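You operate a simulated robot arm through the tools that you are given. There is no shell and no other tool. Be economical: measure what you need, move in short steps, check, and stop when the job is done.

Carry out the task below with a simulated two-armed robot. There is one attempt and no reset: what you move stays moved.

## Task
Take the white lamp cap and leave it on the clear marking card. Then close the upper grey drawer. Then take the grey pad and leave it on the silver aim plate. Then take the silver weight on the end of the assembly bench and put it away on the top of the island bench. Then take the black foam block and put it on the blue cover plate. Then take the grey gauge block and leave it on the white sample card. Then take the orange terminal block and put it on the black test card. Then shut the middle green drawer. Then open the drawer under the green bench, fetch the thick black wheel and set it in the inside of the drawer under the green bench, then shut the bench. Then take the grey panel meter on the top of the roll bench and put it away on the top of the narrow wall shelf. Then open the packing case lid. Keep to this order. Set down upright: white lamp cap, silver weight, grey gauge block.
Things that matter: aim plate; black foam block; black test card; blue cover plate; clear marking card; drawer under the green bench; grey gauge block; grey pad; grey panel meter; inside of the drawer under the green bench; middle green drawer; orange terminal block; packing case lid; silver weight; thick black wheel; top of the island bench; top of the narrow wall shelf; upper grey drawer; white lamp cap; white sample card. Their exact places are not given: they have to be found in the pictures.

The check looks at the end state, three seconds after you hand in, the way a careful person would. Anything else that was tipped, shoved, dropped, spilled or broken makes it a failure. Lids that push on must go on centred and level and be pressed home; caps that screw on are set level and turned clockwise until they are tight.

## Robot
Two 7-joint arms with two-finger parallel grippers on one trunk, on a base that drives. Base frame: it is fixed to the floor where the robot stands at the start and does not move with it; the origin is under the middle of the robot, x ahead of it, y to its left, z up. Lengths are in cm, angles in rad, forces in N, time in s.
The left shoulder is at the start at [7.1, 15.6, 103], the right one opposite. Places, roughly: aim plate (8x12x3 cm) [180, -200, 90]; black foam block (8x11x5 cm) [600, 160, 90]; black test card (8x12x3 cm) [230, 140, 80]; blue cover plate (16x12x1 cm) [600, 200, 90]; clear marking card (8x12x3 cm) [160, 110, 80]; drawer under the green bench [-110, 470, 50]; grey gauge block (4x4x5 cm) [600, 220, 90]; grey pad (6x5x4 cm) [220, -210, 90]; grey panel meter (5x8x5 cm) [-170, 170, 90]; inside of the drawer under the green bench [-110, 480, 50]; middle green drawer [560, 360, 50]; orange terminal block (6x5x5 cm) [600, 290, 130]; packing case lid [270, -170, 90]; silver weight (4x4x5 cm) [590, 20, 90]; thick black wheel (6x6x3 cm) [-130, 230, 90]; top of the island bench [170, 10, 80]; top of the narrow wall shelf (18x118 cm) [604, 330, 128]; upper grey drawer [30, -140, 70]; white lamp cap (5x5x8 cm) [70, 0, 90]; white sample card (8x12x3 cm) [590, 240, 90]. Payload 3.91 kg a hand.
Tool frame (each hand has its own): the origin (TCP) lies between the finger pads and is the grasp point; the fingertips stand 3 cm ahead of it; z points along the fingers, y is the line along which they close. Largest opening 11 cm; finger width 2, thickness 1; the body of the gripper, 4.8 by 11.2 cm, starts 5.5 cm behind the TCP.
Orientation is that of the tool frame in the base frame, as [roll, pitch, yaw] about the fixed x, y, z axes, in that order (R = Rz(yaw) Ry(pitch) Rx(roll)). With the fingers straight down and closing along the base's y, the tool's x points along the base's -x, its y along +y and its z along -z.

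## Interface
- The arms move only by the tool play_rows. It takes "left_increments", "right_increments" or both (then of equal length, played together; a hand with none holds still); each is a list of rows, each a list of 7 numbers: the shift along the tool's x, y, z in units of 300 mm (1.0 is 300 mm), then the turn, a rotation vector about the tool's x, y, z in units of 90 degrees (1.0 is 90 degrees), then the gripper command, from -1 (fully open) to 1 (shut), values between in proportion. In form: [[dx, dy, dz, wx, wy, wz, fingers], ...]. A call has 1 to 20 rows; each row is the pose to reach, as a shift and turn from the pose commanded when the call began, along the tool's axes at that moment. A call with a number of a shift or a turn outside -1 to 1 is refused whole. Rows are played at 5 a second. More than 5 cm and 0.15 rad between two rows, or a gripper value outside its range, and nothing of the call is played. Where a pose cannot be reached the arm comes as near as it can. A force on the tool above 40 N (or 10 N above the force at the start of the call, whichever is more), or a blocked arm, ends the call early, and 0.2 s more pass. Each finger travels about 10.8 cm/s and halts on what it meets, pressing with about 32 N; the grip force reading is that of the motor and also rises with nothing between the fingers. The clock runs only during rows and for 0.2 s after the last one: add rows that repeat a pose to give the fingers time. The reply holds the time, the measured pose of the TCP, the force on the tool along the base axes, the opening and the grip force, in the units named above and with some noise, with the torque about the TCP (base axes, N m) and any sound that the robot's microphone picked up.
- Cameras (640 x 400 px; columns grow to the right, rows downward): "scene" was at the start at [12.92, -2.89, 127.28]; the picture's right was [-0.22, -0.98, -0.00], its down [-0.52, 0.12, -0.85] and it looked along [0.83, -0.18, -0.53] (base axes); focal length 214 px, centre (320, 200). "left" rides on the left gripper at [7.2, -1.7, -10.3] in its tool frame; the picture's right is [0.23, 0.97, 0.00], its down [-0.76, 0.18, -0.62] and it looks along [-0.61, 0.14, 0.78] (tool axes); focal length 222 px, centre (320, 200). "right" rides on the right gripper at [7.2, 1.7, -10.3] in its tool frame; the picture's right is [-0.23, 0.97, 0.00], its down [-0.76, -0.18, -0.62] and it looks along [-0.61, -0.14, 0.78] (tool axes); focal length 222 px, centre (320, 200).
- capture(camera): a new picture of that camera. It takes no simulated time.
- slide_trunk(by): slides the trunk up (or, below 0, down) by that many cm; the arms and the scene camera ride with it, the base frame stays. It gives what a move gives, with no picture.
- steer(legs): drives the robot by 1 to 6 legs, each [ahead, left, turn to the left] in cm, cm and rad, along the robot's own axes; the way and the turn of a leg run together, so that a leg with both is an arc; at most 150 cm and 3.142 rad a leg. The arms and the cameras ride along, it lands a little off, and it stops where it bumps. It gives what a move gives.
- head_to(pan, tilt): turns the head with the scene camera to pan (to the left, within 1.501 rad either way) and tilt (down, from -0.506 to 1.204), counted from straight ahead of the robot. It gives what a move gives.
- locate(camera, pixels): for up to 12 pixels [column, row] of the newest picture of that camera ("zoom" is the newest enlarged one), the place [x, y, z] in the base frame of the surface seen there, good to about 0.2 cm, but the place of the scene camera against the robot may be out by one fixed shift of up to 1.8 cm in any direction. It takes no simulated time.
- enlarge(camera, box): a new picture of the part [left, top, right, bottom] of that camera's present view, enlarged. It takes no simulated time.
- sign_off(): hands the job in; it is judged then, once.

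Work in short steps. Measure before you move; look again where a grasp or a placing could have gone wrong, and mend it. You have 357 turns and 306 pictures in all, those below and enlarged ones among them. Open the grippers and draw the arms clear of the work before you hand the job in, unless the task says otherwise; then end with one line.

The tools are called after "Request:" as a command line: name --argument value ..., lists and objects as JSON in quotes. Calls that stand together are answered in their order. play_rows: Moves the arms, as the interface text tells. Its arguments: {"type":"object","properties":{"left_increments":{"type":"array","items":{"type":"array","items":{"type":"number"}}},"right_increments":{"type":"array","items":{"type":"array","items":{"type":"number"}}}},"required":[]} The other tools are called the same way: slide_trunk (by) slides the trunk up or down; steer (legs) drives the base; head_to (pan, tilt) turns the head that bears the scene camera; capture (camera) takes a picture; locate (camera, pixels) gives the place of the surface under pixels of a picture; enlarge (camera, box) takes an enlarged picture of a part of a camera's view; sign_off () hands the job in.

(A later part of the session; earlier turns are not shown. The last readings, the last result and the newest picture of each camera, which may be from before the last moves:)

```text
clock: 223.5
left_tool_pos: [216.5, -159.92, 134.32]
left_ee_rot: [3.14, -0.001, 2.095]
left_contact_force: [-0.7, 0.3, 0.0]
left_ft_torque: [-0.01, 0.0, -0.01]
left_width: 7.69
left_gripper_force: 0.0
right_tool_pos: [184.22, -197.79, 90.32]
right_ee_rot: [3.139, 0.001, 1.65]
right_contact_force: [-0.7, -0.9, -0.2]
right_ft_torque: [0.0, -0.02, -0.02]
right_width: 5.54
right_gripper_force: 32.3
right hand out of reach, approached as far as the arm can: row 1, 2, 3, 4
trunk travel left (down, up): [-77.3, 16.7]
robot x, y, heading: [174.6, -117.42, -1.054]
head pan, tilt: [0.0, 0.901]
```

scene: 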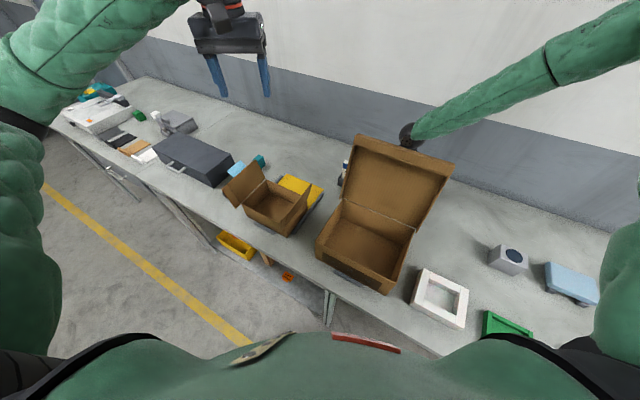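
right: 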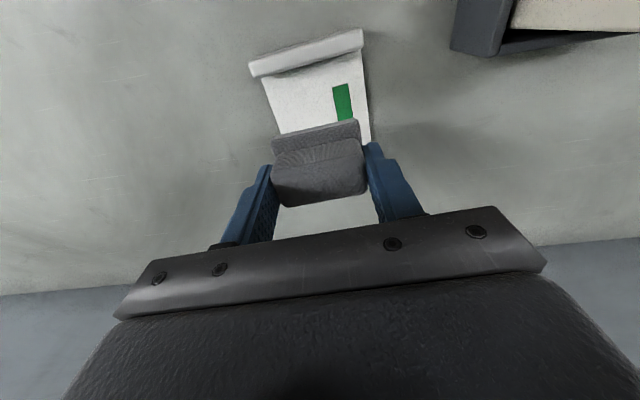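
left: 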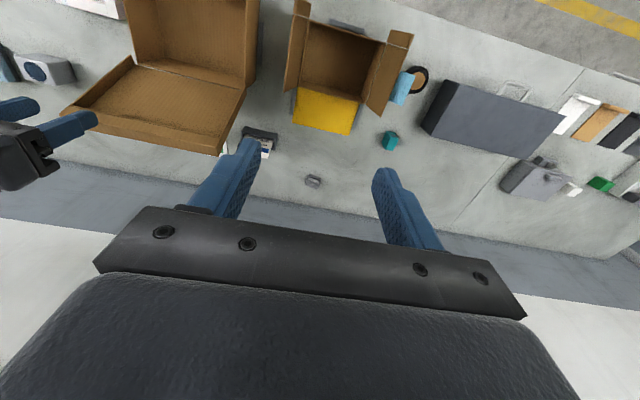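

I lower the trunk by 0.5 more and read the force.

Request:
slide_trunk --by -0.5

Request:
capture --camera "right"

```text
clock: 224.0
left_tool_pos: [216.45, -159.86, 133.92]
left_ee_rot: [3.141, -0.002, 2.095]
left_contact_force: [0.3, -0.9, 0.6]
left_ft_torque: [0.01, 0.01, -0.02]
left_width: 7.71
left_gripper_force: 0.3
right_tool_pos: [184.1, -197.86, 89.83]
right_ee_rot: [3.138, -0.001, 1.649]
right_contact_force: [0.1, -0.7, -0.2]
right_ft_torque: [-0.01, 0.0, 0.01]
right_width: 5.56
right_gripper_force: 31.6
trunk travel left (down, up): [-76.8, 17.2]
robot x, y, heading: [174.87, -117.49, -1.052]
head pan, tilt: [0.0, 0.901]
```

```text
228 pictures are left
```

right: 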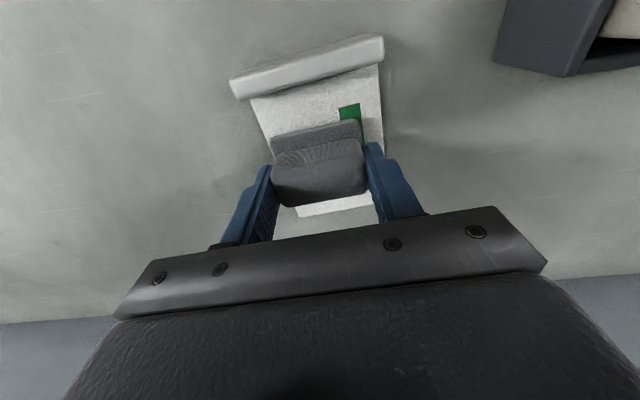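

Pad sits near the plate's left (−x) edge. I lift 1.5 cm, drive 0.9 cm towards +x, and lower again.

Request:
slide_trunk --by 1.5

Request:
steer --legs '[[0.5, 0.8, 0]]'

Request:
slide_trunk --by -1.7

Request:
capture --camera "right"

```text
clock: 224.6
left_tool_pos: [216.42, -159.97, 135.39]
left_ee_rot: [-3.141, -0.001, 2.095]
left_contact_force: [0.1, 0.6, -0.1]
left_ft_torque: [0.04, -0.01, 0.01]
left_width: 7.7
left_gripper_force: 0.2
right_tool_pos: [184.15, -197.89, 91.43]
right_ee_rot: [3.139, 0.0, 1.649]
right_contact_force: [-0.1, 0.5, -1.0]
right_ft_torque: [-0.02, -0.02, 0.03]
right_width: 5.52
right_gripper_force: 32.0
trunk travel left (down, up): [-78.3, 15.7]
robot x, y, heading: [174.98, -117.64, -1.05]
head pan, tilt: [0.0, 0.901]
```

```text
clock: 225.4
left_tool_pos: [217.05, -160.05, 135.31]
left_ee_rot: [3.14, 0.0, 2.094]
left_contact_force: [0.1, -0.1, -0.6]
left_ft_torque: [0.02, -0.03, -0.02]
left_width: 7.68
left_gripper_force: 0.2
right_tool_pos: [185.08, -197.8, 91.42]
right_ee_rot: [3.137, 0.0, 1.649]
right_contact_force: [-0.3, 0.6, -0.5]
right_ft_torque: [0.0, -0.02, 0.0]
right_width: 5.55
right_gripper_force: 32.0
trunk travel left (down, up): [-78.3, 15.7]
robot x, y, heading: [175.95, -117.8, -1.052]
head pan, tilt: [0.0, 0.901]
```

```text
clock: 226.0
left_tool_pos: [217.49, -159.92, 133.71]
left_ee_rot: [-3.14, 0.001, 2.094]
left_contact_force: [0.0, -0.3, 0.0]
left_ft_torque: [-0.04, 0.02, 0.02]
left_width: 7.69
left_gripper_force: 0.0
right_tool_pos: [185.13, -197.86, 89.72]
right_ee_rot: [3.139, 0.0, 1.651]
right_contact_force: [-2.5, 1.1, 5.1]
right_ft_torque: [0.15, 0.19, 0.0]
right_width: 5.51
right_gripper_force: 31.8
trunk travel left (down, up): [-76.6, 17.4]
robot x, y, heading: [175.67, -117.65, -1.058]
head pan, tilt: [0.0, 0.901]
```

```text
227 pictures are left
```

right: 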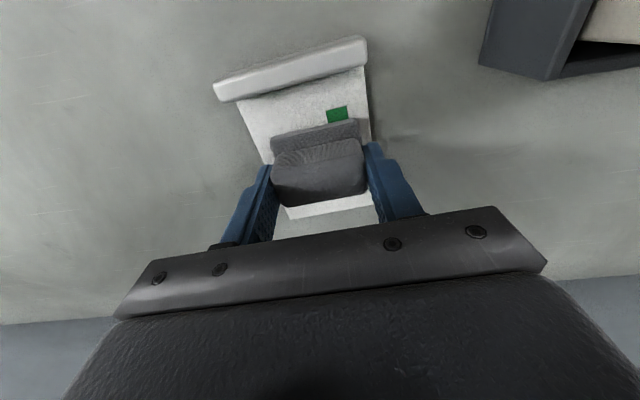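

Centred and in contact (5 N). I release and rise straight up.

Request:
play_rows --right_increments '[[0, 0, 0, 0, 0, 0, -0.45], [0, 0, 0, 0, 0, 0, -0.45], [0, 0, 0, 0, 0, 0, -0.45], [0, 0, -0.1, 0, 0, 0, -0.45], [0, 0, -0.25, 0, 0, 0, -0.45], [0, 0, -0.4, 0, 0, 0, -0.45], [0, 0, -0.55, 0, 0, 0, -0.45], [0, 0, -0.7, 0, 0, 0, -0.45], [0, 0, -0.85, 0, 0, 0, -0.45], [0, 0, -0.95, 0, 0, 0, -0.45], [0, 0, -0.95, 0, 0, 0, -0.45]]'

Request:
slide_trunk --by 16

Request:
capture --camera "right"

```text
clock: 228.4
left_tool_pos: [217.33, -160.13, 133.63]
left_ee_rot: [3.141, -0.003, 2.094]
left_contact_force: [0.5, 0.4, 0.7]
left_ft_torque: [0.02, -0.03, 0.01]
left_width: 7.69
left_gripper_force: 0.1
right_tool_pos: [184.89, -197.9, 118.19]
right_ee_rot: [3.139, -0.001, 1.649]
right_contact_force: [-0.4, 0.4, 0.4]
right_ft_torque: [0.02, 0.04, -0.01]
right_width: 7.98
right_gripper_force: 0.0
trunk travel left (down, up): [-76.6, 17.4]
robot x, y, heading: [175.39, -117.59, -1.056]
head pan, tilt: [0.0, 0.901]
```

```text
clock: 230.2
left_tool_pos: [217.43, -160.04, 149.61]
left_ee_rot: [3.141, -0.002, 2.094]
left_contact_force: [1.1, 0.1, -0.3]
left_ft_torque: [0.01, 0.0, -0.01]
left_width: 7.69
left_gripper_force: 0.1
right_tool_pos: [184.92, -197.93, 134.12]
right_ee_rot: [3.138, 0.001, 1.649]
right_contact_force: [0.3, 0.1, 0.0]
right_ft_torque: [-0.01, 0.01, 0.0]
right_width: 7.99
right_gripper_force: 0.0
trunk travel left (down, up): [-92.6, 1.4]
robot x, y, heading: [175.71, -117.62, -1.053]
head pan, tilt: [0.0, 0.901]
```

```text
226 pictures are left
```

right: 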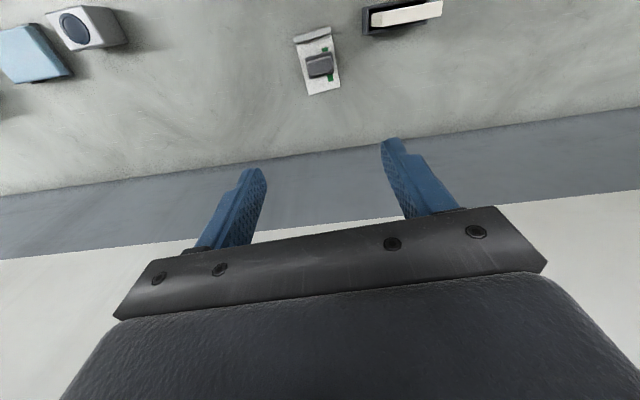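

Pad rests on the plate. Next the silver weight near (590,20): I back out, turn to face +x and look ahead.

Request:
steer --legs '[[-26, 15, 0], [0, 0, 1.053]]'

Request:
head_to --pan 0.15 --tilt 0.45

Request:
capture --camera "scene"

```text
clock: 234.9
left_tool_pos: [233.25, -72.57, 149.68]
left_ee_rot: [3.141, -0.003, -3.141]
left_contact_force: [0.3, 0.1, -0.1]
left_ft_torque: [-0.02, 0.0, 0.0]
left_width: 7.69
left_gripper_force: 0.1
right_tool_pos: [249.99, -119.66, 134.16]
right_ee_rot: [3.138, -0.001, 2.697]
right_contact_force: [-0.2, 0.3, 0.3]
right_ft_torque: [0.01, 0.01, -0.01]
right_width: 7.98
right_gripper_force: 0.1
trunk travel left (down, up): [-92.6, 1.4]
robot x, y, heading: [175.39, -87.74, -0.003]
head pan, tilt: [0.0, 0.901]
```

```text
clock: 235.8
left_tool_pos: [233.4, -72.54, 149.63]
left_ee_rot: [3.141, -0.001, 3.141]
left_contact_force: [0.7, 0.2, 0.0]
left_ft_torque: [0.02, 0.01, 0.0]
left_width: 7.67
left_gripper_force: 0.1
right_tool_pos: [249.87, -119.75, 134.27]
right_ee_rot: [3.139, -0.001, 2.697]
right_contact_force: [0.1, -0.1, 0.3]
right_ft_torque: [0.0, -0.01, 0.0]
right_width: 7.98
right_gripper_force: 0.0
trunk travel left (down, up): [-92.6, 1.4]
robot x, y, heading: [176.06, -87.68, -0.003]
head pan, tilt: [0.15, 0.45]
```

```text
225 pictures are left
```

scene: 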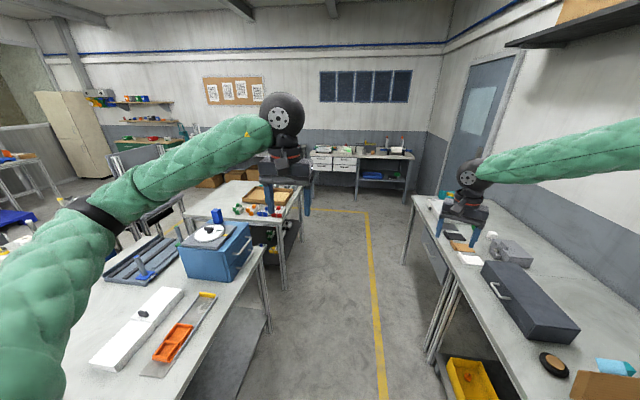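

The aisle ahead is free along the yellow line. I drive about 270 cm ahead and look.

Request:
steer --legs '[[140, 0, 0], [130, 0, 0.003]]'

Request:
head_to --pan 0.5 --tilt 0.45

Request:
capture --camera "scene"

```text
clock: 248.8
left_tool_pos: [501.07, -74.25, 149.51]
left_ee_rot: [-3.14, -0.002, 3.14]
left_contact_force: [-1.5, -0.3, 0.0]
left_ft_torque: [0.01, -0.03, 0.0]
left_width: 7.71
left_gripper_force: 0.0
right_tool_pos: [517.44, -121.23, 134.16]
right_ee_rot: [3.138, -0.001, 2.695]
right_contact_force: [-0.2, -0.3, -0.2]
right_ft_torque: [0.01, 0.0, -0.03]
right_width: 7.98
right_gripper_force: 0.1
trunk travel left (down, up): [-92.6, 1.4]
robot x, y, heading: [443.25, -89.34, -0.009]
head pan, tilt: [0.15, 0.45]
```

```text
clock: 249.7
left_tool_pos: [501.19, -74.18, 149.51]
left_ee_rot: [3.142, -0.001, 3.139]
left_contact_force: [-0.3, -0.8, 0.1]
left_ft_torque: [0.04, 0.0, -0.02]
left_width: 7.69
left_gripper_force: 0.1
right_tool_pos: [517.66, -121.3, 134.17]
right_ee_rot: [3.136, -0.001, 2.695]
right_contact_force: [-0.4, -0.5, -1.1]
right_ft_torque: [0.0, 0.0, -0.01]
right_width: 7.98
right_gripper_force: 0.1
trunk travel left (down, up): [-92.6, 1.4]
robot x, y, heading: [443.3, -89.07, -0.009]
head pan, tilt: [0.499, 0.45]
```

```text
224 pictures are left
```

scene: 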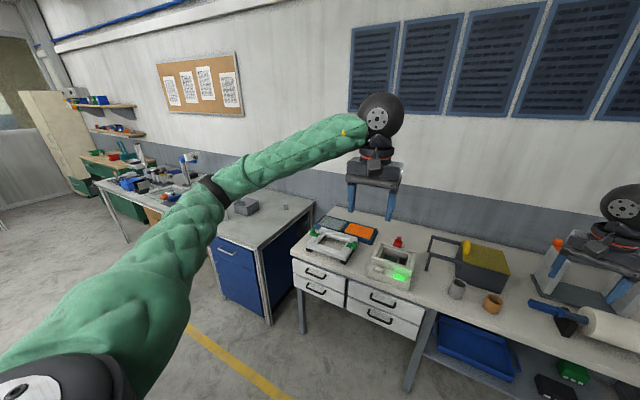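

I locate the objects at the end of the blue-door bench near (245,207) and the gap between benches.

Request:
locate --camera "scene" --pixels '[[245, 207], [255, 245], [300, 205], [285, 210], [320, 240], [350, 255], [240, 250], [210, 230], [185, 165], [140, 190], [300, 335]]'

Request:
enlarge --camera "scene" --box '[60, 120, 340, 280]'

```text
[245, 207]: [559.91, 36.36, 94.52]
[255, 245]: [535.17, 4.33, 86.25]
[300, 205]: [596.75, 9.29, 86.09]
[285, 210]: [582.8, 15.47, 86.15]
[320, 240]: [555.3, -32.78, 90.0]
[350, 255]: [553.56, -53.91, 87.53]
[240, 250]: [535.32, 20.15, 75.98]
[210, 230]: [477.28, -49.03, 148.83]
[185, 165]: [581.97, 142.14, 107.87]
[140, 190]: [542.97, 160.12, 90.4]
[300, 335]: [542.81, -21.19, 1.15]
```

```text
2.29 times, centred on (200, 200) of scene
```

zoom: 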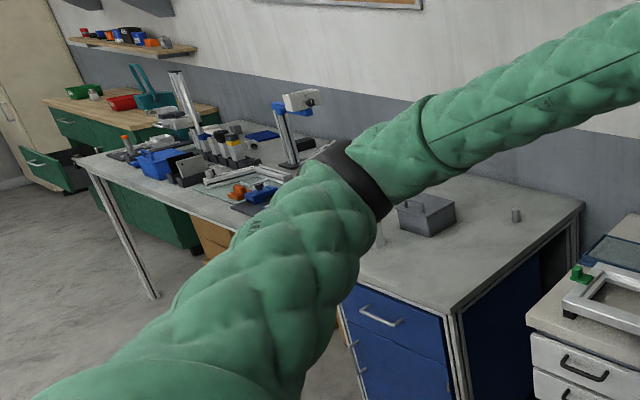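

The silver weight is the little cylinder at zoom (516,215), scene (286,214). I look left to check free floor before driving in front of this bench.

Request:
head_to --pan 1.3 --tilt 0.5

Request:
capture --camera "scene"

```text
clock: 250.8
left_tool_pos: [500.98, -74.18, 149.69]
left_ee_rot: [-3.142, 0.0, 3.14]
left_contact_force: [-0.2, -0.3, -0.1]
left_ft_torque: [0.03, 0.02, -0.03]
left_width: 7.69
left_gripper_force: 0.2
right_tool_pos: [517.63, -121.21, 134.31]
right_ee_rot: [3.139, -0.001, 2.694]
right_contact_force: [-0.1, -0.1, 0.1]
right_ft_torque: [-0.01, -0.03, 0.01]
right_width: 7.99
right_gripper_force: 0.2
trunk travel left (down, up): [-92.6, 1.4]
robot x, y, heading: [443.36, -89.17, -0.009]
head pan, tilt: [1.3, 0.499]
```

```text
222 pictures are left
```

scene: 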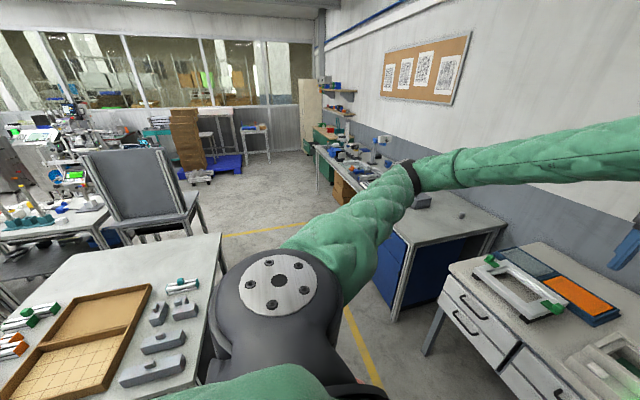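

Request:
locate --camera "scene" --pixels '[[220, 240], [205, 330], [265, 230], [460, 215], [350, 330], [195, 190], [150, 230], [400, 305], [240, 215]]'

Request:
enlarge --camera "scene" --box '[380, 160, 520, 260]'

```text
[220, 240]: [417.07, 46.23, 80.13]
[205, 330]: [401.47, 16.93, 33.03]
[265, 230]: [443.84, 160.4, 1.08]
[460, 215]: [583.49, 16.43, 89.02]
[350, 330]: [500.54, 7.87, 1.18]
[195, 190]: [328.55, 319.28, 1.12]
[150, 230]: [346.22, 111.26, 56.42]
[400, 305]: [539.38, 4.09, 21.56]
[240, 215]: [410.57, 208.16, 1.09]
```

```text
4.00 times, centred on (450, 210) of scene
```

zoom: 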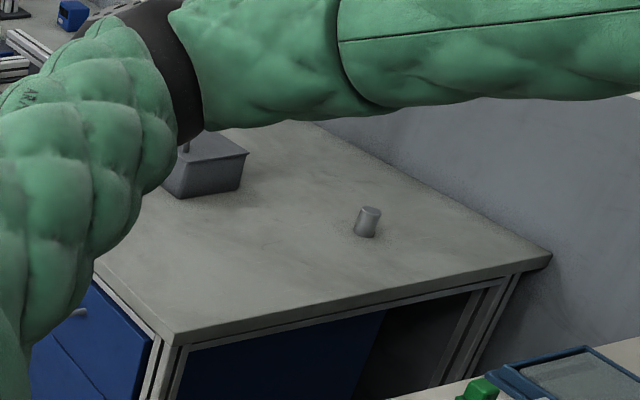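

Weight is at about (583.5,16.4), top z 88. Corridor between x 417 and 535 is free; I drive to about (500,42).

Request:
steer --legs '[[57, 0, 0.009], [0, 66, 0], [0, 65, 0]]'

Request:
head_to --pan -0.2 --tilt 0.75

Request:
capture --camera "scene"

Request:
capture --camera "right"

```text
clock: 260.5
left_tool_pos: [558.5, 56.68, 149.64]
left_ee_rot: [-3.141, -0.003, -3.139]
left_contact_force: [-0.5, -0.6, 0.0]
left_ft_torque: [-0.01, -0.01, 0.04]
left_width: 7.72
left_gripper_force: 0.1
right_tool_pos: [575.29, 9.76, 134.18]
right_ee_rot: [3.137, 0.001, 2.698]
right_contact_force: [0.4, -0.8, -0.3]
right_ft_torque: [0.03, 0.01, -0.04]
right_width: 7.94
right_gripper_force: 0.0
trunk travel left (down, up): [-92.6, 1.4]
robot x, y, heading: [500.96, 41.67, -0.004]
head pan, tilt: [1.3, 0.499]
```

```text
clock: 262.1
left_tool_pos: [558.57, 56.86, 149.54]
left_ee_rot: [3.142, -0.001, -3.14]
left_contact_force: [0.9, -0.2, 0.8]
left_ft_torque: [0.0, 0.01, 0.03]
left_width: 7.71
left_gripper_force: 0.1
right_tool_pos: [575.16, 9.95, 134.18]
right_ee_rot: [3.138, -0.001, 2.697]
right_contact_force: [0.8, 0.3, -0.1]
right_ft_torque: [0.02, 0.0, 0.0]
right_width: 7.97
right_gripper_force: 0.1
trunk travel left (down, up): [-92.6, 1.4]
robot x, y, heading: [501.12, 41.43, -0.003]
head pan, tilt: [-0.201, 0.75]
```

```text
220 pictures are left
```

scene: 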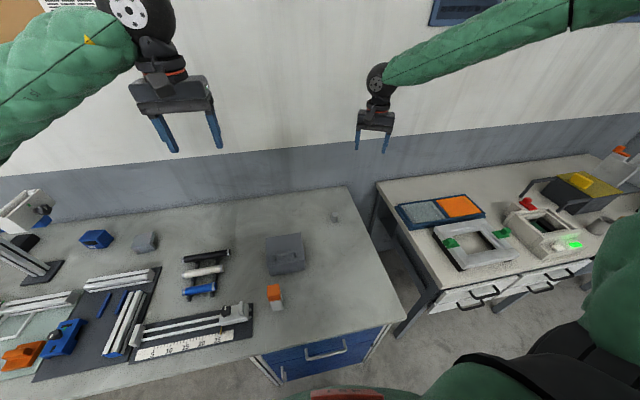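

```text
219 pictures are left
```

right: 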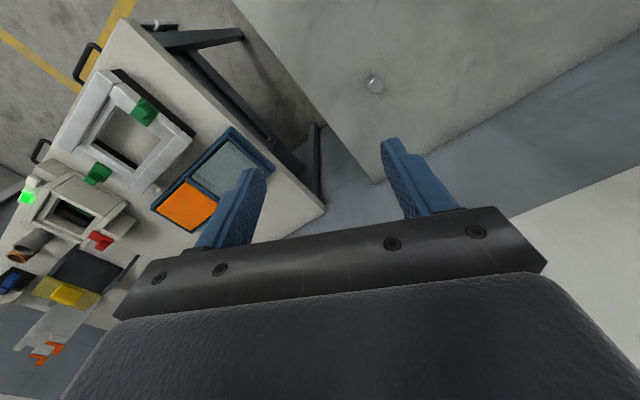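

The weight shows at (375,85) in the right picture. I locate it and lower the trunk.

Request:
locate --camera "right" --pixels '[[375, 86], [370, 83], [381, 85], [374, 78], [376, 92], [350, 110]]'

Request:
slide_trunk --by -30

```text
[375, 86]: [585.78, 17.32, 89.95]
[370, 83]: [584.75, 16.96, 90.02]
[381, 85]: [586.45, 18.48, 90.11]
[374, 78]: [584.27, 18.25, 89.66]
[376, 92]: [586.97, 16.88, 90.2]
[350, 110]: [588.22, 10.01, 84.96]
```

```text
clock: 265.1
left_tool_pos: [558.47, 56.75, 119.53]
left_ee_rot: [-3.14, -0.002, -3.138]
left_contact_force: [-0.7, 0.6, 0.0]
left_ft_torque: [0.04, -0.03, 0.01]
left_width: 7.7
left_gripper_force: 0.1
right_tool_pos: [575.19, 9.88, 104.1]
right_ee_rot: [3.139, -0.001, 2.697]
right_contact_force: [0.6, -0.1, -0.1]
right_ft_torque: [0.01, -0.03, -0.01]
right_width: 7.97
right_gripper_force: 0.0
trunk travel left (down, up): [-62.6, 31.4]
robot x, y, heading: [500.59, 41.57, 0.001]
head pan, tilt: [-0.201, 0.75]
```

Weight centre about (585.6,17.6), z 85–90. I move over it at z 98 and recheck.

Request:
play_rows --right_increments '[[-0.07, 0.13, 0, 0, 0, 0, -0.45], [-0.14, 0.26, 0, 0, 0, 0, -0.45], [-0.203, 0.381, 0, 0, 0, 0, -0.45], [-0.203, 0.381, 0.15, 0, 0, 0, -0.45], [-0.203, 0.381, 0.2, 0, 0, 0, -0.45], [-0.203, 0.381, 0.2, 0, 0, 0, -0.45]]'

Request:
capture --camera "right"

```text
clock: 266.5
left_tool_pos: [558.51, 56.89, 119.73]
left_ee_rot: [3.142, -0.002, -3.138]
left_contact_force: [0.9, -0.2, -0.7]
left_ft_torque: [0.0, -0.01, 0.01]
left_width: 7.72
left_gripper_force: 0.1
right_tool_pos: [585.83, 17.62, 98.21]
right_ee_rot: [3.137, 0.0, 2.697]
right_contact_force: [0.2, 0.5, 0.0]
right_ft_torque: [0.01, 0.02, 0.0]
right_width: 7.98
right_gripper_force: 0.1
trunk travel left (down, up): [-62.6, 31.4]
robot x, y, heading: [500.73, 41.71, -0.006]
head pan, tilt: [-0.201, 0.75]
```

```text
218 pictures are left
```

right: 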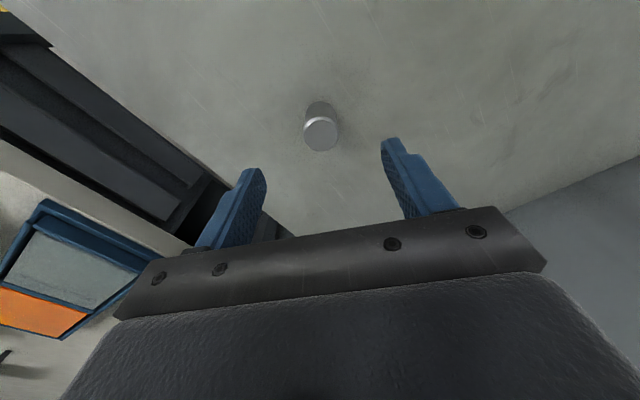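

Centred. I lower to z 88.2.

Request:
play_rows --right_increments '[[0, 0, 0.12, 0, 0, 0, -0.45], [0, 0, 0.24, 0, 0, 0, -0.45], [0, 0, 0.333, 0, 0, 0, -0.45], [0, 0, 0.333, 0, 0, 0, -0.45]]'

```text
clock: 267.5
left_tool_pos: [558.54, 56.95, 119.7]
left_ee_rot: [-3.14, -0.002, -3.14]
left_contact_force: [0.6, 0.3, -0.2]
left_ft_torque: [-0.02, 0.0, 0.0]
left_width: 7.71
left_gripper_force: 0.1
right_tool_pos: [584.8, 16.81, 88.92]
right_ee_rot: [3.137, 0.0, 2.696]
right_contact_force: [0.6, -0.2, 0.6]
right_ft_torque: [0.0, 0.01, -0.01]
right_width: 7.99
right_gripper_force: 0.1
right hand out of reach, approached as far as the arm can: row 3, 4
trunk travel left (down, up): [-62.6, 31.4]
robot x, y, heading: [501.0, 41.84, -0.002]
head pan, tilt: [-0.201, 0.75]
```

Slightly short of reach (1 cm) but the weight is between the fingers. I close gently here.

Request:
play_rows --right_increments '[[0, 0, 0, 0, 0, 0, 0.1], [0, 0, 0, 0, 0, 0, 0.3], [0, 0, 0, 0, 0, 0, 0.6], [0, 0, 0, 0, 0, 0, 1], [0, 0, 0, 0, 0, 0, 1], [0, 0, 0, 0, 0, 0, 1]]'

Request:
capture --camera "right"

```text
clock: 268.9
left_tool_pos: [558.51, 56.86, 119.75]
left_ee_rot: [-3.14, -0.003, -3.139]
left_contact_force: [0.4, -0.3, -0.5]
left_ft_torque: [0.0, -0.01, -0.01]
left_width: 7.71
left_gripper_force: 0.0
right_tool_pos: [584.68, 16.73, 89.11]
right_ee_rot: [3.137, 0.001, 2.695]
right_contact_force: [0.8, -0.5, -0.9]
right_ft_torque: [-0.09, 0.03, 0.04]
right_width: 3.15
right_gripper_force: 32.0
trunk travel left (down, up): [-62.6, 31.4]
robot x, y, heading: [501.46, 41.36, -0.001]
head pan, tilt: [-0.201, 0.75]
```

```text
217 pictures are left
```

right: 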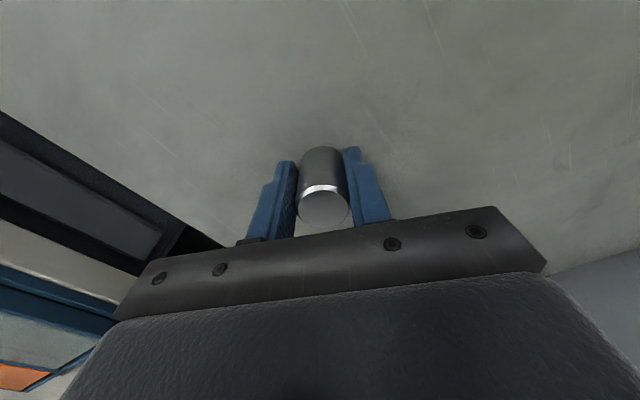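

Held (3.15 cm). I lift with the trunk and drive back to the aisle beside the island.

Request:
slide_trunk --by 31

Request:
steer --legs '[[0, -66, 0], [0, -64, 0], [-120, 0, 0], [-120, 0, 0], [-110, 0, 0]]'

Request:
head_to --pan 1.2 --tilt 0.6

Request:
capture --camera "scene"

```text
clock: 272.0
left_tool_pos: [558.45, 56.87, 150.59]
left_ee_rot: [-3.141, -0.003, -3.141]
left_contact_force: [0.0, -0.4, 0.8]
left_ft_torque: [0.01, -0.01, 0.0]
left_width: 7.69
left_gripper_force: 0.1
right_tool_pos: [584.82, 16.82, 119.97]
right_ee_rot: [3.136, 0.001, 2.696]
right_contact_force: [0.3, 0.3, -3.3]
right_ft_torque: [0.04, 0.03, -0.01]
right_width: 3.12
right_gripper_force: 32.1
trunk travel left (down, up): [-93.6, 0.4]
robot x, y, heading: [500.94, 41.66, -0.003]
head pan, tilt: [-0.201, 0.75]
```

```text
clock: 295.5
left_tool_pos: [207.01, -73.38, 150.66]
left_ee_rot: [-3.141, -0.003, -3.133]
left_contact_force: [0.4, 0.1, -0.2]
left_ft_torque: [0.02, 0.0, 0.01]
left_width: 7.7
left_gripper_force: 0.0
right_tool_pos: [233.3, -113.4, 119.98]
right_ee_rot: [3.135, 0.0, 2.705]
right_contact_force: [0.4, 0.0, -3.0]
right_ft_torque: [-0.01, 0.02, 0.02]
right_width: 3.13
right_gripper_force: 32.1
trunk travel left (down, up): [-93.6, 0.4]
robot x, y, heading: [149.17, -88.89, 0.0]
head pan, tilt: [-0.201, 0.75]
```

```text
clock: 297.0
left_tool_pos: [206.75, -73.45, 150.69]
left_ee_rot: [-3.141, -0.002, -3.134]
left_contact_force: [0.2, 0.4, 0.1]
left_ft_torque: [-0.03, -0.02, -0.02]
left_width: 7.67
left_gripper_force: 0.0
right_tool_pos: [233.26, -113.46, 119.95]
right_ee_rot: [3.137, -0.001, 2.703]
right_contact_force: [0.6, -0.5, -3.3]
right_ft_torque: [0.0, 0.02, 0.0]
right_width: 3.15
right_gripper_force: 32.3
trunk travel left (down, up): [-93.6, 0.4]
robot x, y, heading: [149.22, -88.98, 0.002]
head pan, tilt: [1.201, 0.6]
```

```text
216 pictures are left
```

scene: 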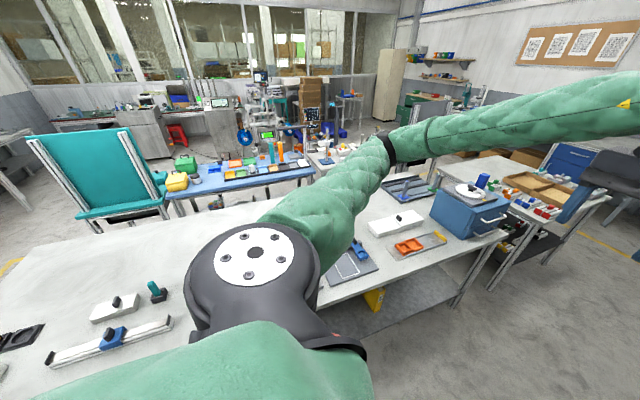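

I raise the right hand 12 cm more, turn to face the island and look.

Request:
play_rows --right_increments '[[0, 0, -0.13, 0, 0, 0, 1], [0, 0, -0.26, 0, 0, 0, 1], [0, 0, -0.4, 0, 0, 0, 1]]'

Request:
steer --legs '[[0, 0, 1.57]]'

Request:
head_to --pan -0.2 --tilt 0.8

Request:
capture --camera "scene"

Request:
capture --camera "right"

```text
clock: 297.8
left_tool_pos: [206.7, -73.56, 150.55]
left_ee_rot: [-3.141, -0.003, -3.133]
left_contact_force: [-0.2, 0.6, 0.2]
left_ft_torque: [0.0, 0.01, 0.02]
left_width: 7.71
left_gripper_force: 0.1
right_tool_pos: [233.27, -113.48, 131.94]
right_ee_rot: [3.135, 0.0, 2.704]
right_contact_force: [0.2, -0.4, -1.9]
right_ft_torque: [-0.02, 0.0, 0.03]
right_width: 3.14
right_gripper_force: 31.7
trunk travel left (down, up): [-93.6, 0.4]
robot x, y, heading: [149.46, -88.89, 0.003]
head pan, tilt: [1.201, 0.6]
```

```text
clock: 302.0
left_tool_pos: [133.86, -31.42, 150.51]
left_ee_rot: [3.14, -0.002, -1.565]
left_contact_force: [1.1, -0.5, 0.1]
left_ft_torque: [-0.01, 0.0, 0.0]
left_width: 7.71
left_gripper_force: 0.0
right_tool_pos: [174.12, -5.02, 132.01]
right_ee_rot: [3.136, 0.0, -2.012]
right_contact_force: [-0.6, -1.0, -2.9]
right_ft_torque: [0.01, 0.01, -0.01]
right_width: 3.12
right_gripper_force: 31.9
trunk travel left (down, up): [-93.6, 0.4]
robot x, y, heading: [149.14, -89.18, 1.569]
head pan, tilt: [1.201, 0.6]
```

```text
clock: 303.6
left_tool_pos: [134.02, -31.34, 150.57]
left_ee_rot: [3.14, -0.003, -1.566]
left_contact_force: [-0.7, 0.5, -0.8]
left_ft_torque: [0.0, 0.01, 0.01]
left_width: 7.68
left_gripper_force: 0.1
right_tool_pos: [174.03, -4.95, 132.03]
right_ee_rot: [3.137, -0.001, -2.011]
right_contact_force: [-0.3, 1.3, -3.1]
right_ft_torque: [-0.02, -0.01, -0.01]
right_width: 3.12
right_gripper_force: 31.8
trunk travel left (down, up): [-93.6, 0.4]
robot x, y, heading: [149.4, -88.91, 1.572]
head pan, tilt: [-0.201, 0.799]
```

```text
215 pictures are left
```

scene: 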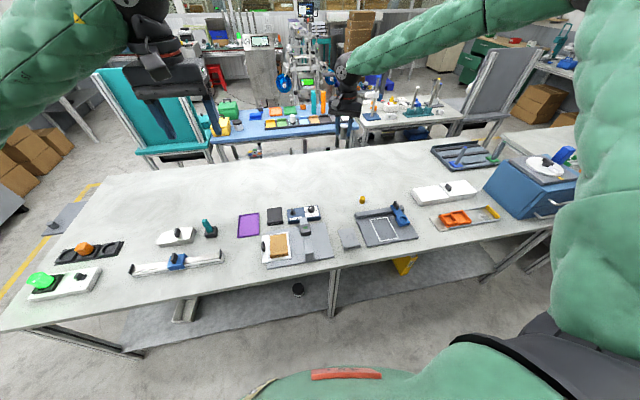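

```text
214 pictures are left
```

right: 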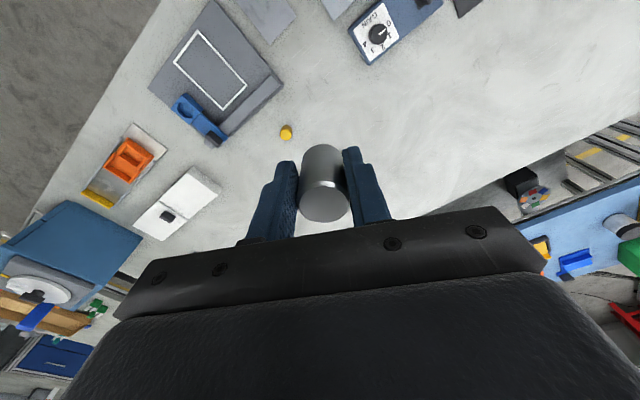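

I locate the items around and the free table area near the hand.

Request:
locate --camera "right" --pixels '[[286, 132], [330, 110], [380, 110], [400, 60], [375, 35], [225, 140], [170, 210], [420, 110], [320, 60]]'

```text
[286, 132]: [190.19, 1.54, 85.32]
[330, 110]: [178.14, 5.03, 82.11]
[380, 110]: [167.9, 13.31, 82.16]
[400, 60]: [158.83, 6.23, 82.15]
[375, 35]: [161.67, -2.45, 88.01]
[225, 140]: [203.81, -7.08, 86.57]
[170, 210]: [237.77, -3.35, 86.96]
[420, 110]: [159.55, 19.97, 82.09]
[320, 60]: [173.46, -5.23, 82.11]
```

Free spot at about (174,8), table z 82.1. I drive 13 cm ahead and lower the trunk 35.

Request:
steer --legs '[[13, 0, 0]]'

Request:
slide_trunk --by -35

Request:
capture --camera "right"

```text
clock: 304.8
left_tool_pos: [134.04, -18.63, 150.79]
left_ee_rot: [-3.141, 0.0, -1.566]
left_contact_force: [-0.4, 0.5, 0.7]
left_ft_torque: [0.02, 0.0, -0.01]
left_width: 7.69
left_gripper_force: 0.1
right_tool_pos: [174.14, 7.64, 132.14]
right_ee_rot: [3.137, 0.002, -2.012]
right_contact_force: [0.6, 0.0, -2.6]
right_ft_torque: [0.01, -0.02, 0.01]
right_width: 3.13
right_gripper_force: 31.5
trunk travel left (down, up): [-93.6, 0.4]
robot x, y, heading: [149.27, -75.66, 1.572]
head pan, tilt: [-0.201, 0.799]
```

```text
clock: 308.3
left_tool_pos: [133.95, -18.67, 115.6]
left_ee_rot: [-3.141, -0.003, -1.565]
left_contact_force: [-0.4, 1.3, -0.8]
left_ft_torque: [0.0, 0.0, 0.02]
left_width: 7.7
left_gripper_force: 0.0
right_tool_pos: [174.11, 7.93, 96.9]
right_ee_rot: [3.136, 0.001, -2.013]
right_contact_force: [0.5, -0.4, -1.9]
right_ft_torque: [-0.01, 0.06, -0.03]
right_width: 3.12
right_gripper_force: 32.0
trunk travel left (down, up): [-58.6, 35.4]
robot x, y, heading: [149.34, -76.11, 1.574]
head pan, tilt: [-0.201, 0.799]
```

```text
213 pictures are left
```

right: 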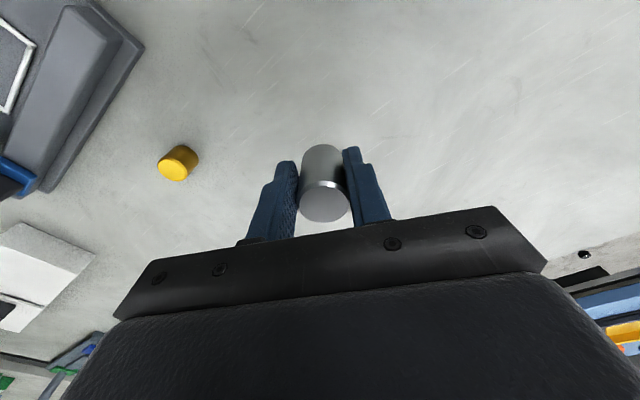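

Clear below. I lower to contact.

Request:
play_rows --right_increments '[[0, 0, 0.12, 0, 0, 0, 1], [0, 0, 0.24, 0, 0, 0, 1], [0, 0, 0.32, 0, 0, 0, 1], [0, 0, 0.345, 0, 0, 0, 1], [0, 0, 0.355, 0, 0, 0, 1], [0, 0, 0.362, 0, 0, 0, 1], [0, 0, 0.367, 0, 0, 0, 1]]'

```text
clock: 309.9
left_tool_pos: [133.97, -18.67, 115.8]
left_ee_rot: [-3.139, 0.0, -1.566]
left_contact_force: [0.2, 0.2, -0.4]
left_ft_torque: [-0.04, 0.01, 0.0]
left_width: 7.69
left_gripper_force: 0.0
right_tool_pos: [174.04, 7.87, 86.55]
right_ee_rot: [3.133, 0.006, -2.012]
right_contact_force: [4.6, 3.7, 27.2]
right_ft_torque: [0.03, -0.49, 0.13]
right_width: 3.2
right_gripper_force: 32.7
trunk travel left (down, up): [-58.6, 35.4]
robot x, y, heading: [149.07, -75.97, 1.572]
head pan, tilt: [-0.201, 0.799]
```

Contact; release and rise.

Request:
play_rows --right_increments '[[0, 0, -0.012, 0, 0, 0, 1], [0, 0, -0.012, 0, 0, 0, 0.1], [0, 0, -0.012, 0, 0, 0, -0.3], [0, 0, -0.012, 0, 0, 0, -0.3], [0, 0, -0.12, 0, 0, 0, -0.3], [0, 0, -0.25, 0, 0, 0, -0.3], [0, 0, -0.4, 0, 0, 0, -0.3], [0, 0, -0.55, 0, 0, 0, -0.3], [0, 0, -0.7, 0, 0, 0, -0.3], [0, 0, -0.8, 0, 0, 0, -0.3]]'

Request:
capture --camera "right"

```text
clock: 312.1
left_tool_pos: [133.99, -18.53, 115.73]
left_ee_rot: [-3.139, 0.0, -1.565]
left_contact_force: [-0.2, -0.2, -0.3]
left_ft_torque: [-0.03, 0.0, -0.05]
left_width: 7.69
left_gripper_force: 0.0
right_tool_pos: [174.19, 7.78, 110.38]
right_ee_rot: [3.135, 0.0, -2.01]
right_contact_force: [0.2, 0.3, 0.5]
right_ft_torque: [0.04, 0.0, -0.01]
right_width: 7.17
right_gripper_force: 0.1
trunk travel left (down, up): [-58.6, 35.4]
robot x, y, heading: [149.35, -76.33, 1.574]
head pan, tilt: [-0.201, 0.799]
```

```text
212 pictures are left
```

right: 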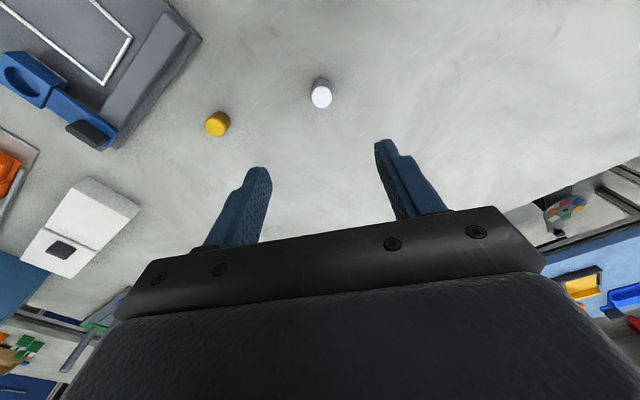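

The weight stands upright. Next the assembly bench; I raise the trunk, straighten the right hand's yaw, and drive back to the far bench.

Request:
slide_trunk --by 35

Request:
play_rows --right_increments '[[0, 0, 0, 0, 0, -0.09, -0.3], [0, 0, 0, 0, 0, -0.18, -0.3], [0.1, 0, 0, 0, 0, -0.27, -0.3], [0.2, 0, 0, 0, 0, -0.285, -0.3]]'

Request:
steer --legs '[[-13, 0, 0], [0, 0, -1.572], [140, 0, 0], [140, 0, 0], [71, 0, 0]]'

Request:
steer --legs '[[0, 70, 0], [0, 70, 0], [-5, 100, 0]]'

Request:
head_to --pan 0 --tilt 0.75

Request:
capture --camera "scene"

```text
clock: 315.5
left_tool_pos: [134.03, -18.44, 150.63]
left_ee_rot: [-3.139, -0.001, -1.566]
left_contact_force: [0.0, -0.2, 0.1]
left_ft_torque: [-0.01, 0.01, -0.03]
left_width: 7.7
left_gripper_force: 0.0
right_tool_pos: [174.26, 7.85, 145.12]
right_ee_rot: [3.137, -0.001, -2.012]
right_contact_force: [0.0, -0.6, 0.3]
right_ft_torque: [-0.01, 0.01, -0.03]
right_width: 7.14
right_gripper_force: 0.1
trunk travel left (down, up): [-93.6, 0.4]
robot x, y, heading: [149.69, -75.99, 1.567]
head pan, tilt: [-0.201, 0.799]
```

```text
clock: 316.5
left_tool_pos: [134.01, -18.59, 150.58]
left_ee_rot: [-3.14, 0.0, -1.565]
left_contact_force: [-0.6, -0.3, -0.3]
left_ft_torque: [-0.02, -0.01, -0.01]
left_width: 7.7
left_gripper_force: 0.0
right_tool_pos: [171.64, 2.26, 145.21]
right_ee_rot: [3.137, 0.003, -1.56]
right_contact_force: [-0.2, -1.2, -0.1]
right_ft_torque: [-0.01, -0.01, 0.0]
right_width: 7.17
right_gripper_force: 0.2
trunk travel left (down, up): [-93.6, 0.4]
robot x, y, heading: [149.38, -76.27, 1.573]
head pan, tilt: [-0.201, 0.799]
```

```text
clock: 338.2
left_tool_pos: [557.08, -73.24, 150.76]
left_ee_rot: [-3.139, 0.001, -3.133]
left_contact_force: [0.0, 0.4, 0.0]
left_ft_torque: [-0.02, 0.0, 0.01]
left_width: 7.71
left_gripper_force: 0.1
right_tool_pos: [578.07, -110.78, 145.21]
right_ee_rot: [3.136, 0.005, -3.131]
right_contact_force: [-0.5, 0.0, 0.2]
right_ft_torque: [-0.02, 0.02, 0.02]
right_width: 7.15
right_gripper_force: 0.1
trunk travel left (down, up): [-93.6, 0.4]
robot x, y, heading: [500.15, -88.71, 0.002]
head pan, tilt: [-0.201, 0.799]
```

```text
clock: 350.3
left_tool_pos: [552.14, 167.05, 150.66]
left_ee_rot: [3.141, -0.002, -3.136]
left_contact_force: [-0.2, -0.3, -0.2]
left_ft_torque: [0.01, 0.05, -0.01]
left_width: 7.72
left_gripper_force: 0.1
right_tool_pos: [572.99, 129.29, 144.96]
right_ee_rot: [3.137, 0.002, -3.136]
right_contact_force: [0.4, 0.2, -0.3]
right_ft_torque: [0.02, 0.03, 0.04]
right_width: 7.14
right_gripper_force: 0.3
trunk travel left (down, up): [-93.6, 0.4]
robot x, y, heading: [494.36, 151.46, -0.002]
head pan, tilt: [-0.201, 0.799]
```

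```text
clock: 351.0
left_tool_pos: [552.08, 167.1, 150.73]
left_ee_rot: [-3.14, -0.002, -3.136]
left_contact_force: [0.0, -1.1, -0.7]
left_ft_torque: [0.03, 0.02, 0.02]
left_width: 7.7
left_gripper_force: 0.0
right_tool_pos: [572.89, 129.36, 145.23]
right_ee_rot: [3.137, 0.003, -3.137]
right_contact_force: [0.4, -0.2, 0.5]
right_ft_torque: [0.02, 0.01, 0.02]
right_width: 7.17
right_gripper_force: 0.1
trunk travel left (down, up): [-93.6, 0.4]
robot x, y, heading: [494.49, 151.31, -0.005]
head pan, tilt: [0.0, 0.75]
```

```text
211 pictures are left
```

scene: 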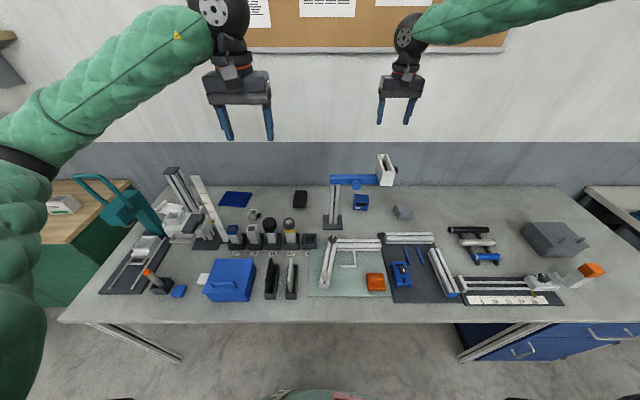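

I enlarge the rear of the bench to identify the black foam block, blue cover plate, gauge block and sample card.

Request:
enlarge --camera "scene" --box '[150, 160, 430, 320]'

Request:
locate --camera "scene" --pixels '[[299, 198], [236, 199], [255, 213], [178, 215], [360, 200], [402, 212], [336, 195], [235, 285], [200, 195], [175, 185], [123, 205], [385, 165]]'

```text
2.29 times, centred on (290, 240) of scene
```

zoom: 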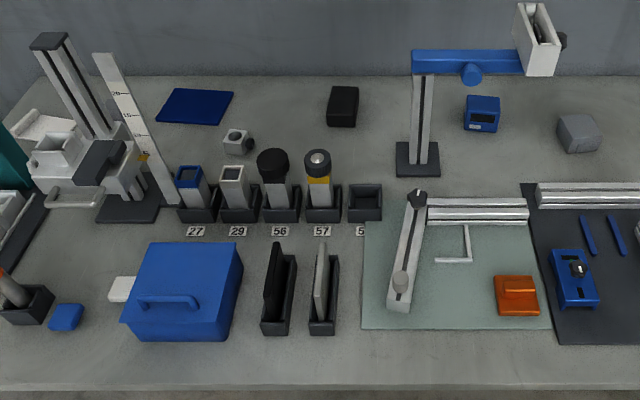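

```text
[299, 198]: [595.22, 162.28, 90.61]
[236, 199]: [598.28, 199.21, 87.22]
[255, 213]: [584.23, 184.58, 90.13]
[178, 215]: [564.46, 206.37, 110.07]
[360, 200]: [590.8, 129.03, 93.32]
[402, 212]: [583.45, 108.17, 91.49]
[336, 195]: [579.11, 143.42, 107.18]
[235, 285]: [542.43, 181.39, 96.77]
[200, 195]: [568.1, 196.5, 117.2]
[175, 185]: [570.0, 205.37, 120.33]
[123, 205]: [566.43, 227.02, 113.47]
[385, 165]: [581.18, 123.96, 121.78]
```

Foam block at (595,162), blue plate at (598,199). The posts matter for the arm, so I measure the right forearm's course at this reach, and heights of the sockets.

Request:
locate --camera "scene" --pixels '[[410, 35], [440, 25], [480, 18], [530, 8], [580, 3], [270, 225], [290, 228], [332, 245], [385, 160], [345, 180], [250, 230], [235, 230]]'

Request:
enlarge --camera "scene" --box '[40, 130, 300, 310]'

```text
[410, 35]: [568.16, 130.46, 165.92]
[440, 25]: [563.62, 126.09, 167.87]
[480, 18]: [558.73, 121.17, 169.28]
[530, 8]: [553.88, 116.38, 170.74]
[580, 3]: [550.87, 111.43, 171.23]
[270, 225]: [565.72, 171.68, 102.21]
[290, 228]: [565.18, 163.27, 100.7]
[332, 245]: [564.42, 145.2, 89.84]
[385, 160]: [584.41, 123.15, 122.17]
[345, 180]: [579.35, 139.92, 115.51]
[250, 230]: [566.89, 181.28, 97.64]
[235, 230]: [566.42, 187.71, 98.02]
```

```text
2.22 times, centred on (170, 220) of scene
```

zoom: 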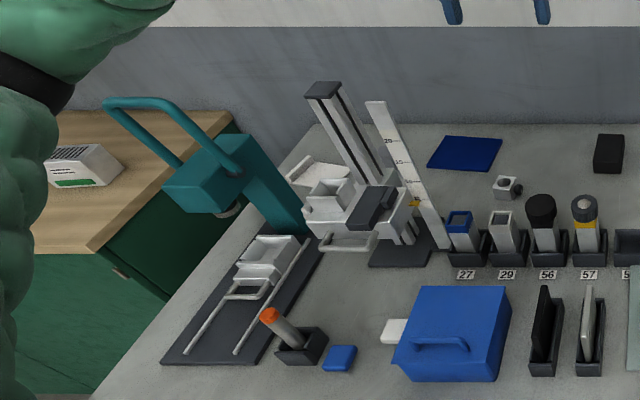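

For the right arm the stand at (579,143) is in the way at the block; so I'll pick the block with the left arm stretched straight, from (504,147). First I pull the right hand back and up, out of the way of that stand.

Request:
play_rows --right_increments '[[0.12, -0.05, -0.1, 0, 0, 0, -0.3], [0.24, -0.1, -0.2, 0, 0, 0, -0.3], [0.36, -0.15, -0.3, 0, 0, 0, -0.3], [0.48, -0.2, -0.4, 0, 0, 0, -0.3], [0.6, -0.25, -0.45, 0, 0, 0, -0.3]]'

Request:
steer --legs '[[9.5, -4, 0.005]]'

Request:
slide_trunk --by -20

Request:
capture --camera "left"

```text
clock: 352.2
left_tool_pos: [551.74, 167.01, 150.71]
left_ee_rot: [3.141, 0.002, -3.136]
left_contact_force: [0.1, -0.3, -0.7]
left_ft_torque: [0.04, -0.02, -0.02]
left_width: 7.69
left_gripper_force: 0.1
right_tool_pos: [554.63, 121.63, 158.63]
right_ee_rot: [3.136, 0.007, -3.134]
right_contact_force: [-0.9, -0.8, 0.8]
right_ft_torque: [0.0, -0.01, -0.02]
right_width: 7.14
right_gripper_force: 0.2
trunk travel left (down, up): [-93.6, 0.4]
robot x, y, heading: [494.61, 151.91, 0.002]
head pan, tilt: [0.0, 0.75]
```

```text
clock: 353.4
left_tool_pos: [560.9, 163.61, 150.94]
left_ee_rot: [-3.14, 0.002, -3.134]
left_contact_force: [-0.3, 0.6, -0.1]
left_ft_torque: [-0.04, -0.05, -0.01]
left_width: 7.71
left_gripper_force: 0.1
right_tool_pos: [564.01, 118.03, 158.72]
right_ee_rot: [3.138, 0.006, -3.131]
right_contact_force: [0.3, 0.2, -0.2]
right_ft_torque: [0.01, -0.03, 0.01]
right_width: 7.14
right_gripper_force: 0.1
trunk travel left (down, up): [-93.6, 0.4]
robot x, y, heading: [503.71, 147.79, 0.006]
head pan, tilt: [0.0, 0.75]
```

```text
clock: 355.5
left_tool_pos: [561.31, 163.47, 130.71]
left_ee_rot: [-3.141, 0.0, -3.132]
left_contact_force: [0.0, 0.2, 0.4]
left_ft_torque: [0.0, 0.0, -0.03]
left_width: 7.72
left_gripper_force: 0.0
right_tool_pos: [564.29, 118.06, 138.59]
right_ee_rot: [3.137, 0.002, -3.128]
right_contact_force: [0.0, 0.4, 0.0]
right_ft_torque: [0.01, 0.01, -0.02]
right_width: 7.13
right_gripper_force: 0.1
trunk travel left (down, up): [-73.6, 20.4]
robot x, y, heading: [504.42, 147.75, 0.003]
head pan, tilt: [0.0, 0.75]
```

```text
208 pictures are left
```

left: 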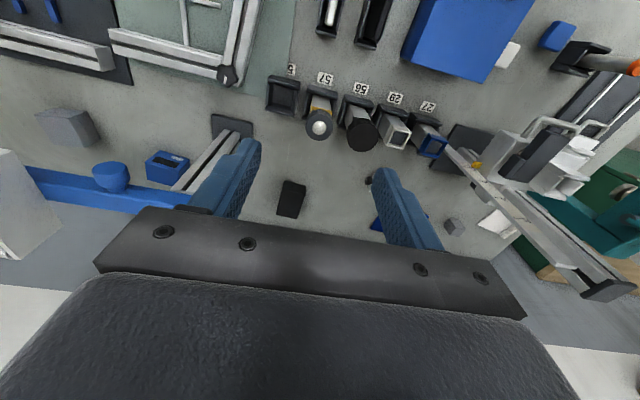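

The block shows at (291,200); a grey cube at (453,227) and a white card at (498,223). I locate all.

Request:
locate --camera "left" --pixels '[[284, 185], [304, 185], [279, 212], [299, 214], [291, 198], [453, 227], [447, 222], [462, 230], [498, 223], [480, 222], [376, 224], [320, 125]]'

Request:
enlarge --camera "left" --box '[240, 90, 540, 260]'

```text
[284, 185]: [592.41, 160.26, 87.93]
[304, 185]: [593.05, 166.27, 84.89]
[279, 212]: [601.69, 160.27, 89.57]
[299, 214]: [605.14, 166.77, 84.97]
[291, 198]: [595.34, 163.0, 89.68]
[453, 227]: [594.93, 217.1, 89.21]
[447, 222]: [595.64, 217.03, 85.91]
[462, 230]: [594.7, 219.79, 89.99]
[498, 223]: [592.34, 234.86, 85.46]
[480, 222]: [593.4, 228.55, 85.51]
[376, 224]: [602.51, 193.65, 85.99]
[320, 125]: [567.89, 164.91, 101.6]
```

```text
2.13 times, centred on (390, 175) of left
```

zoom: 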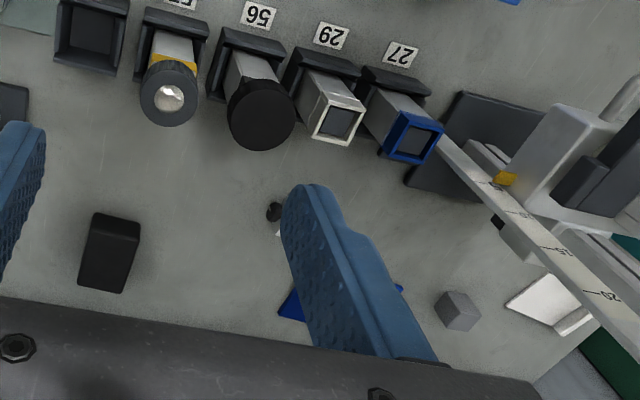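

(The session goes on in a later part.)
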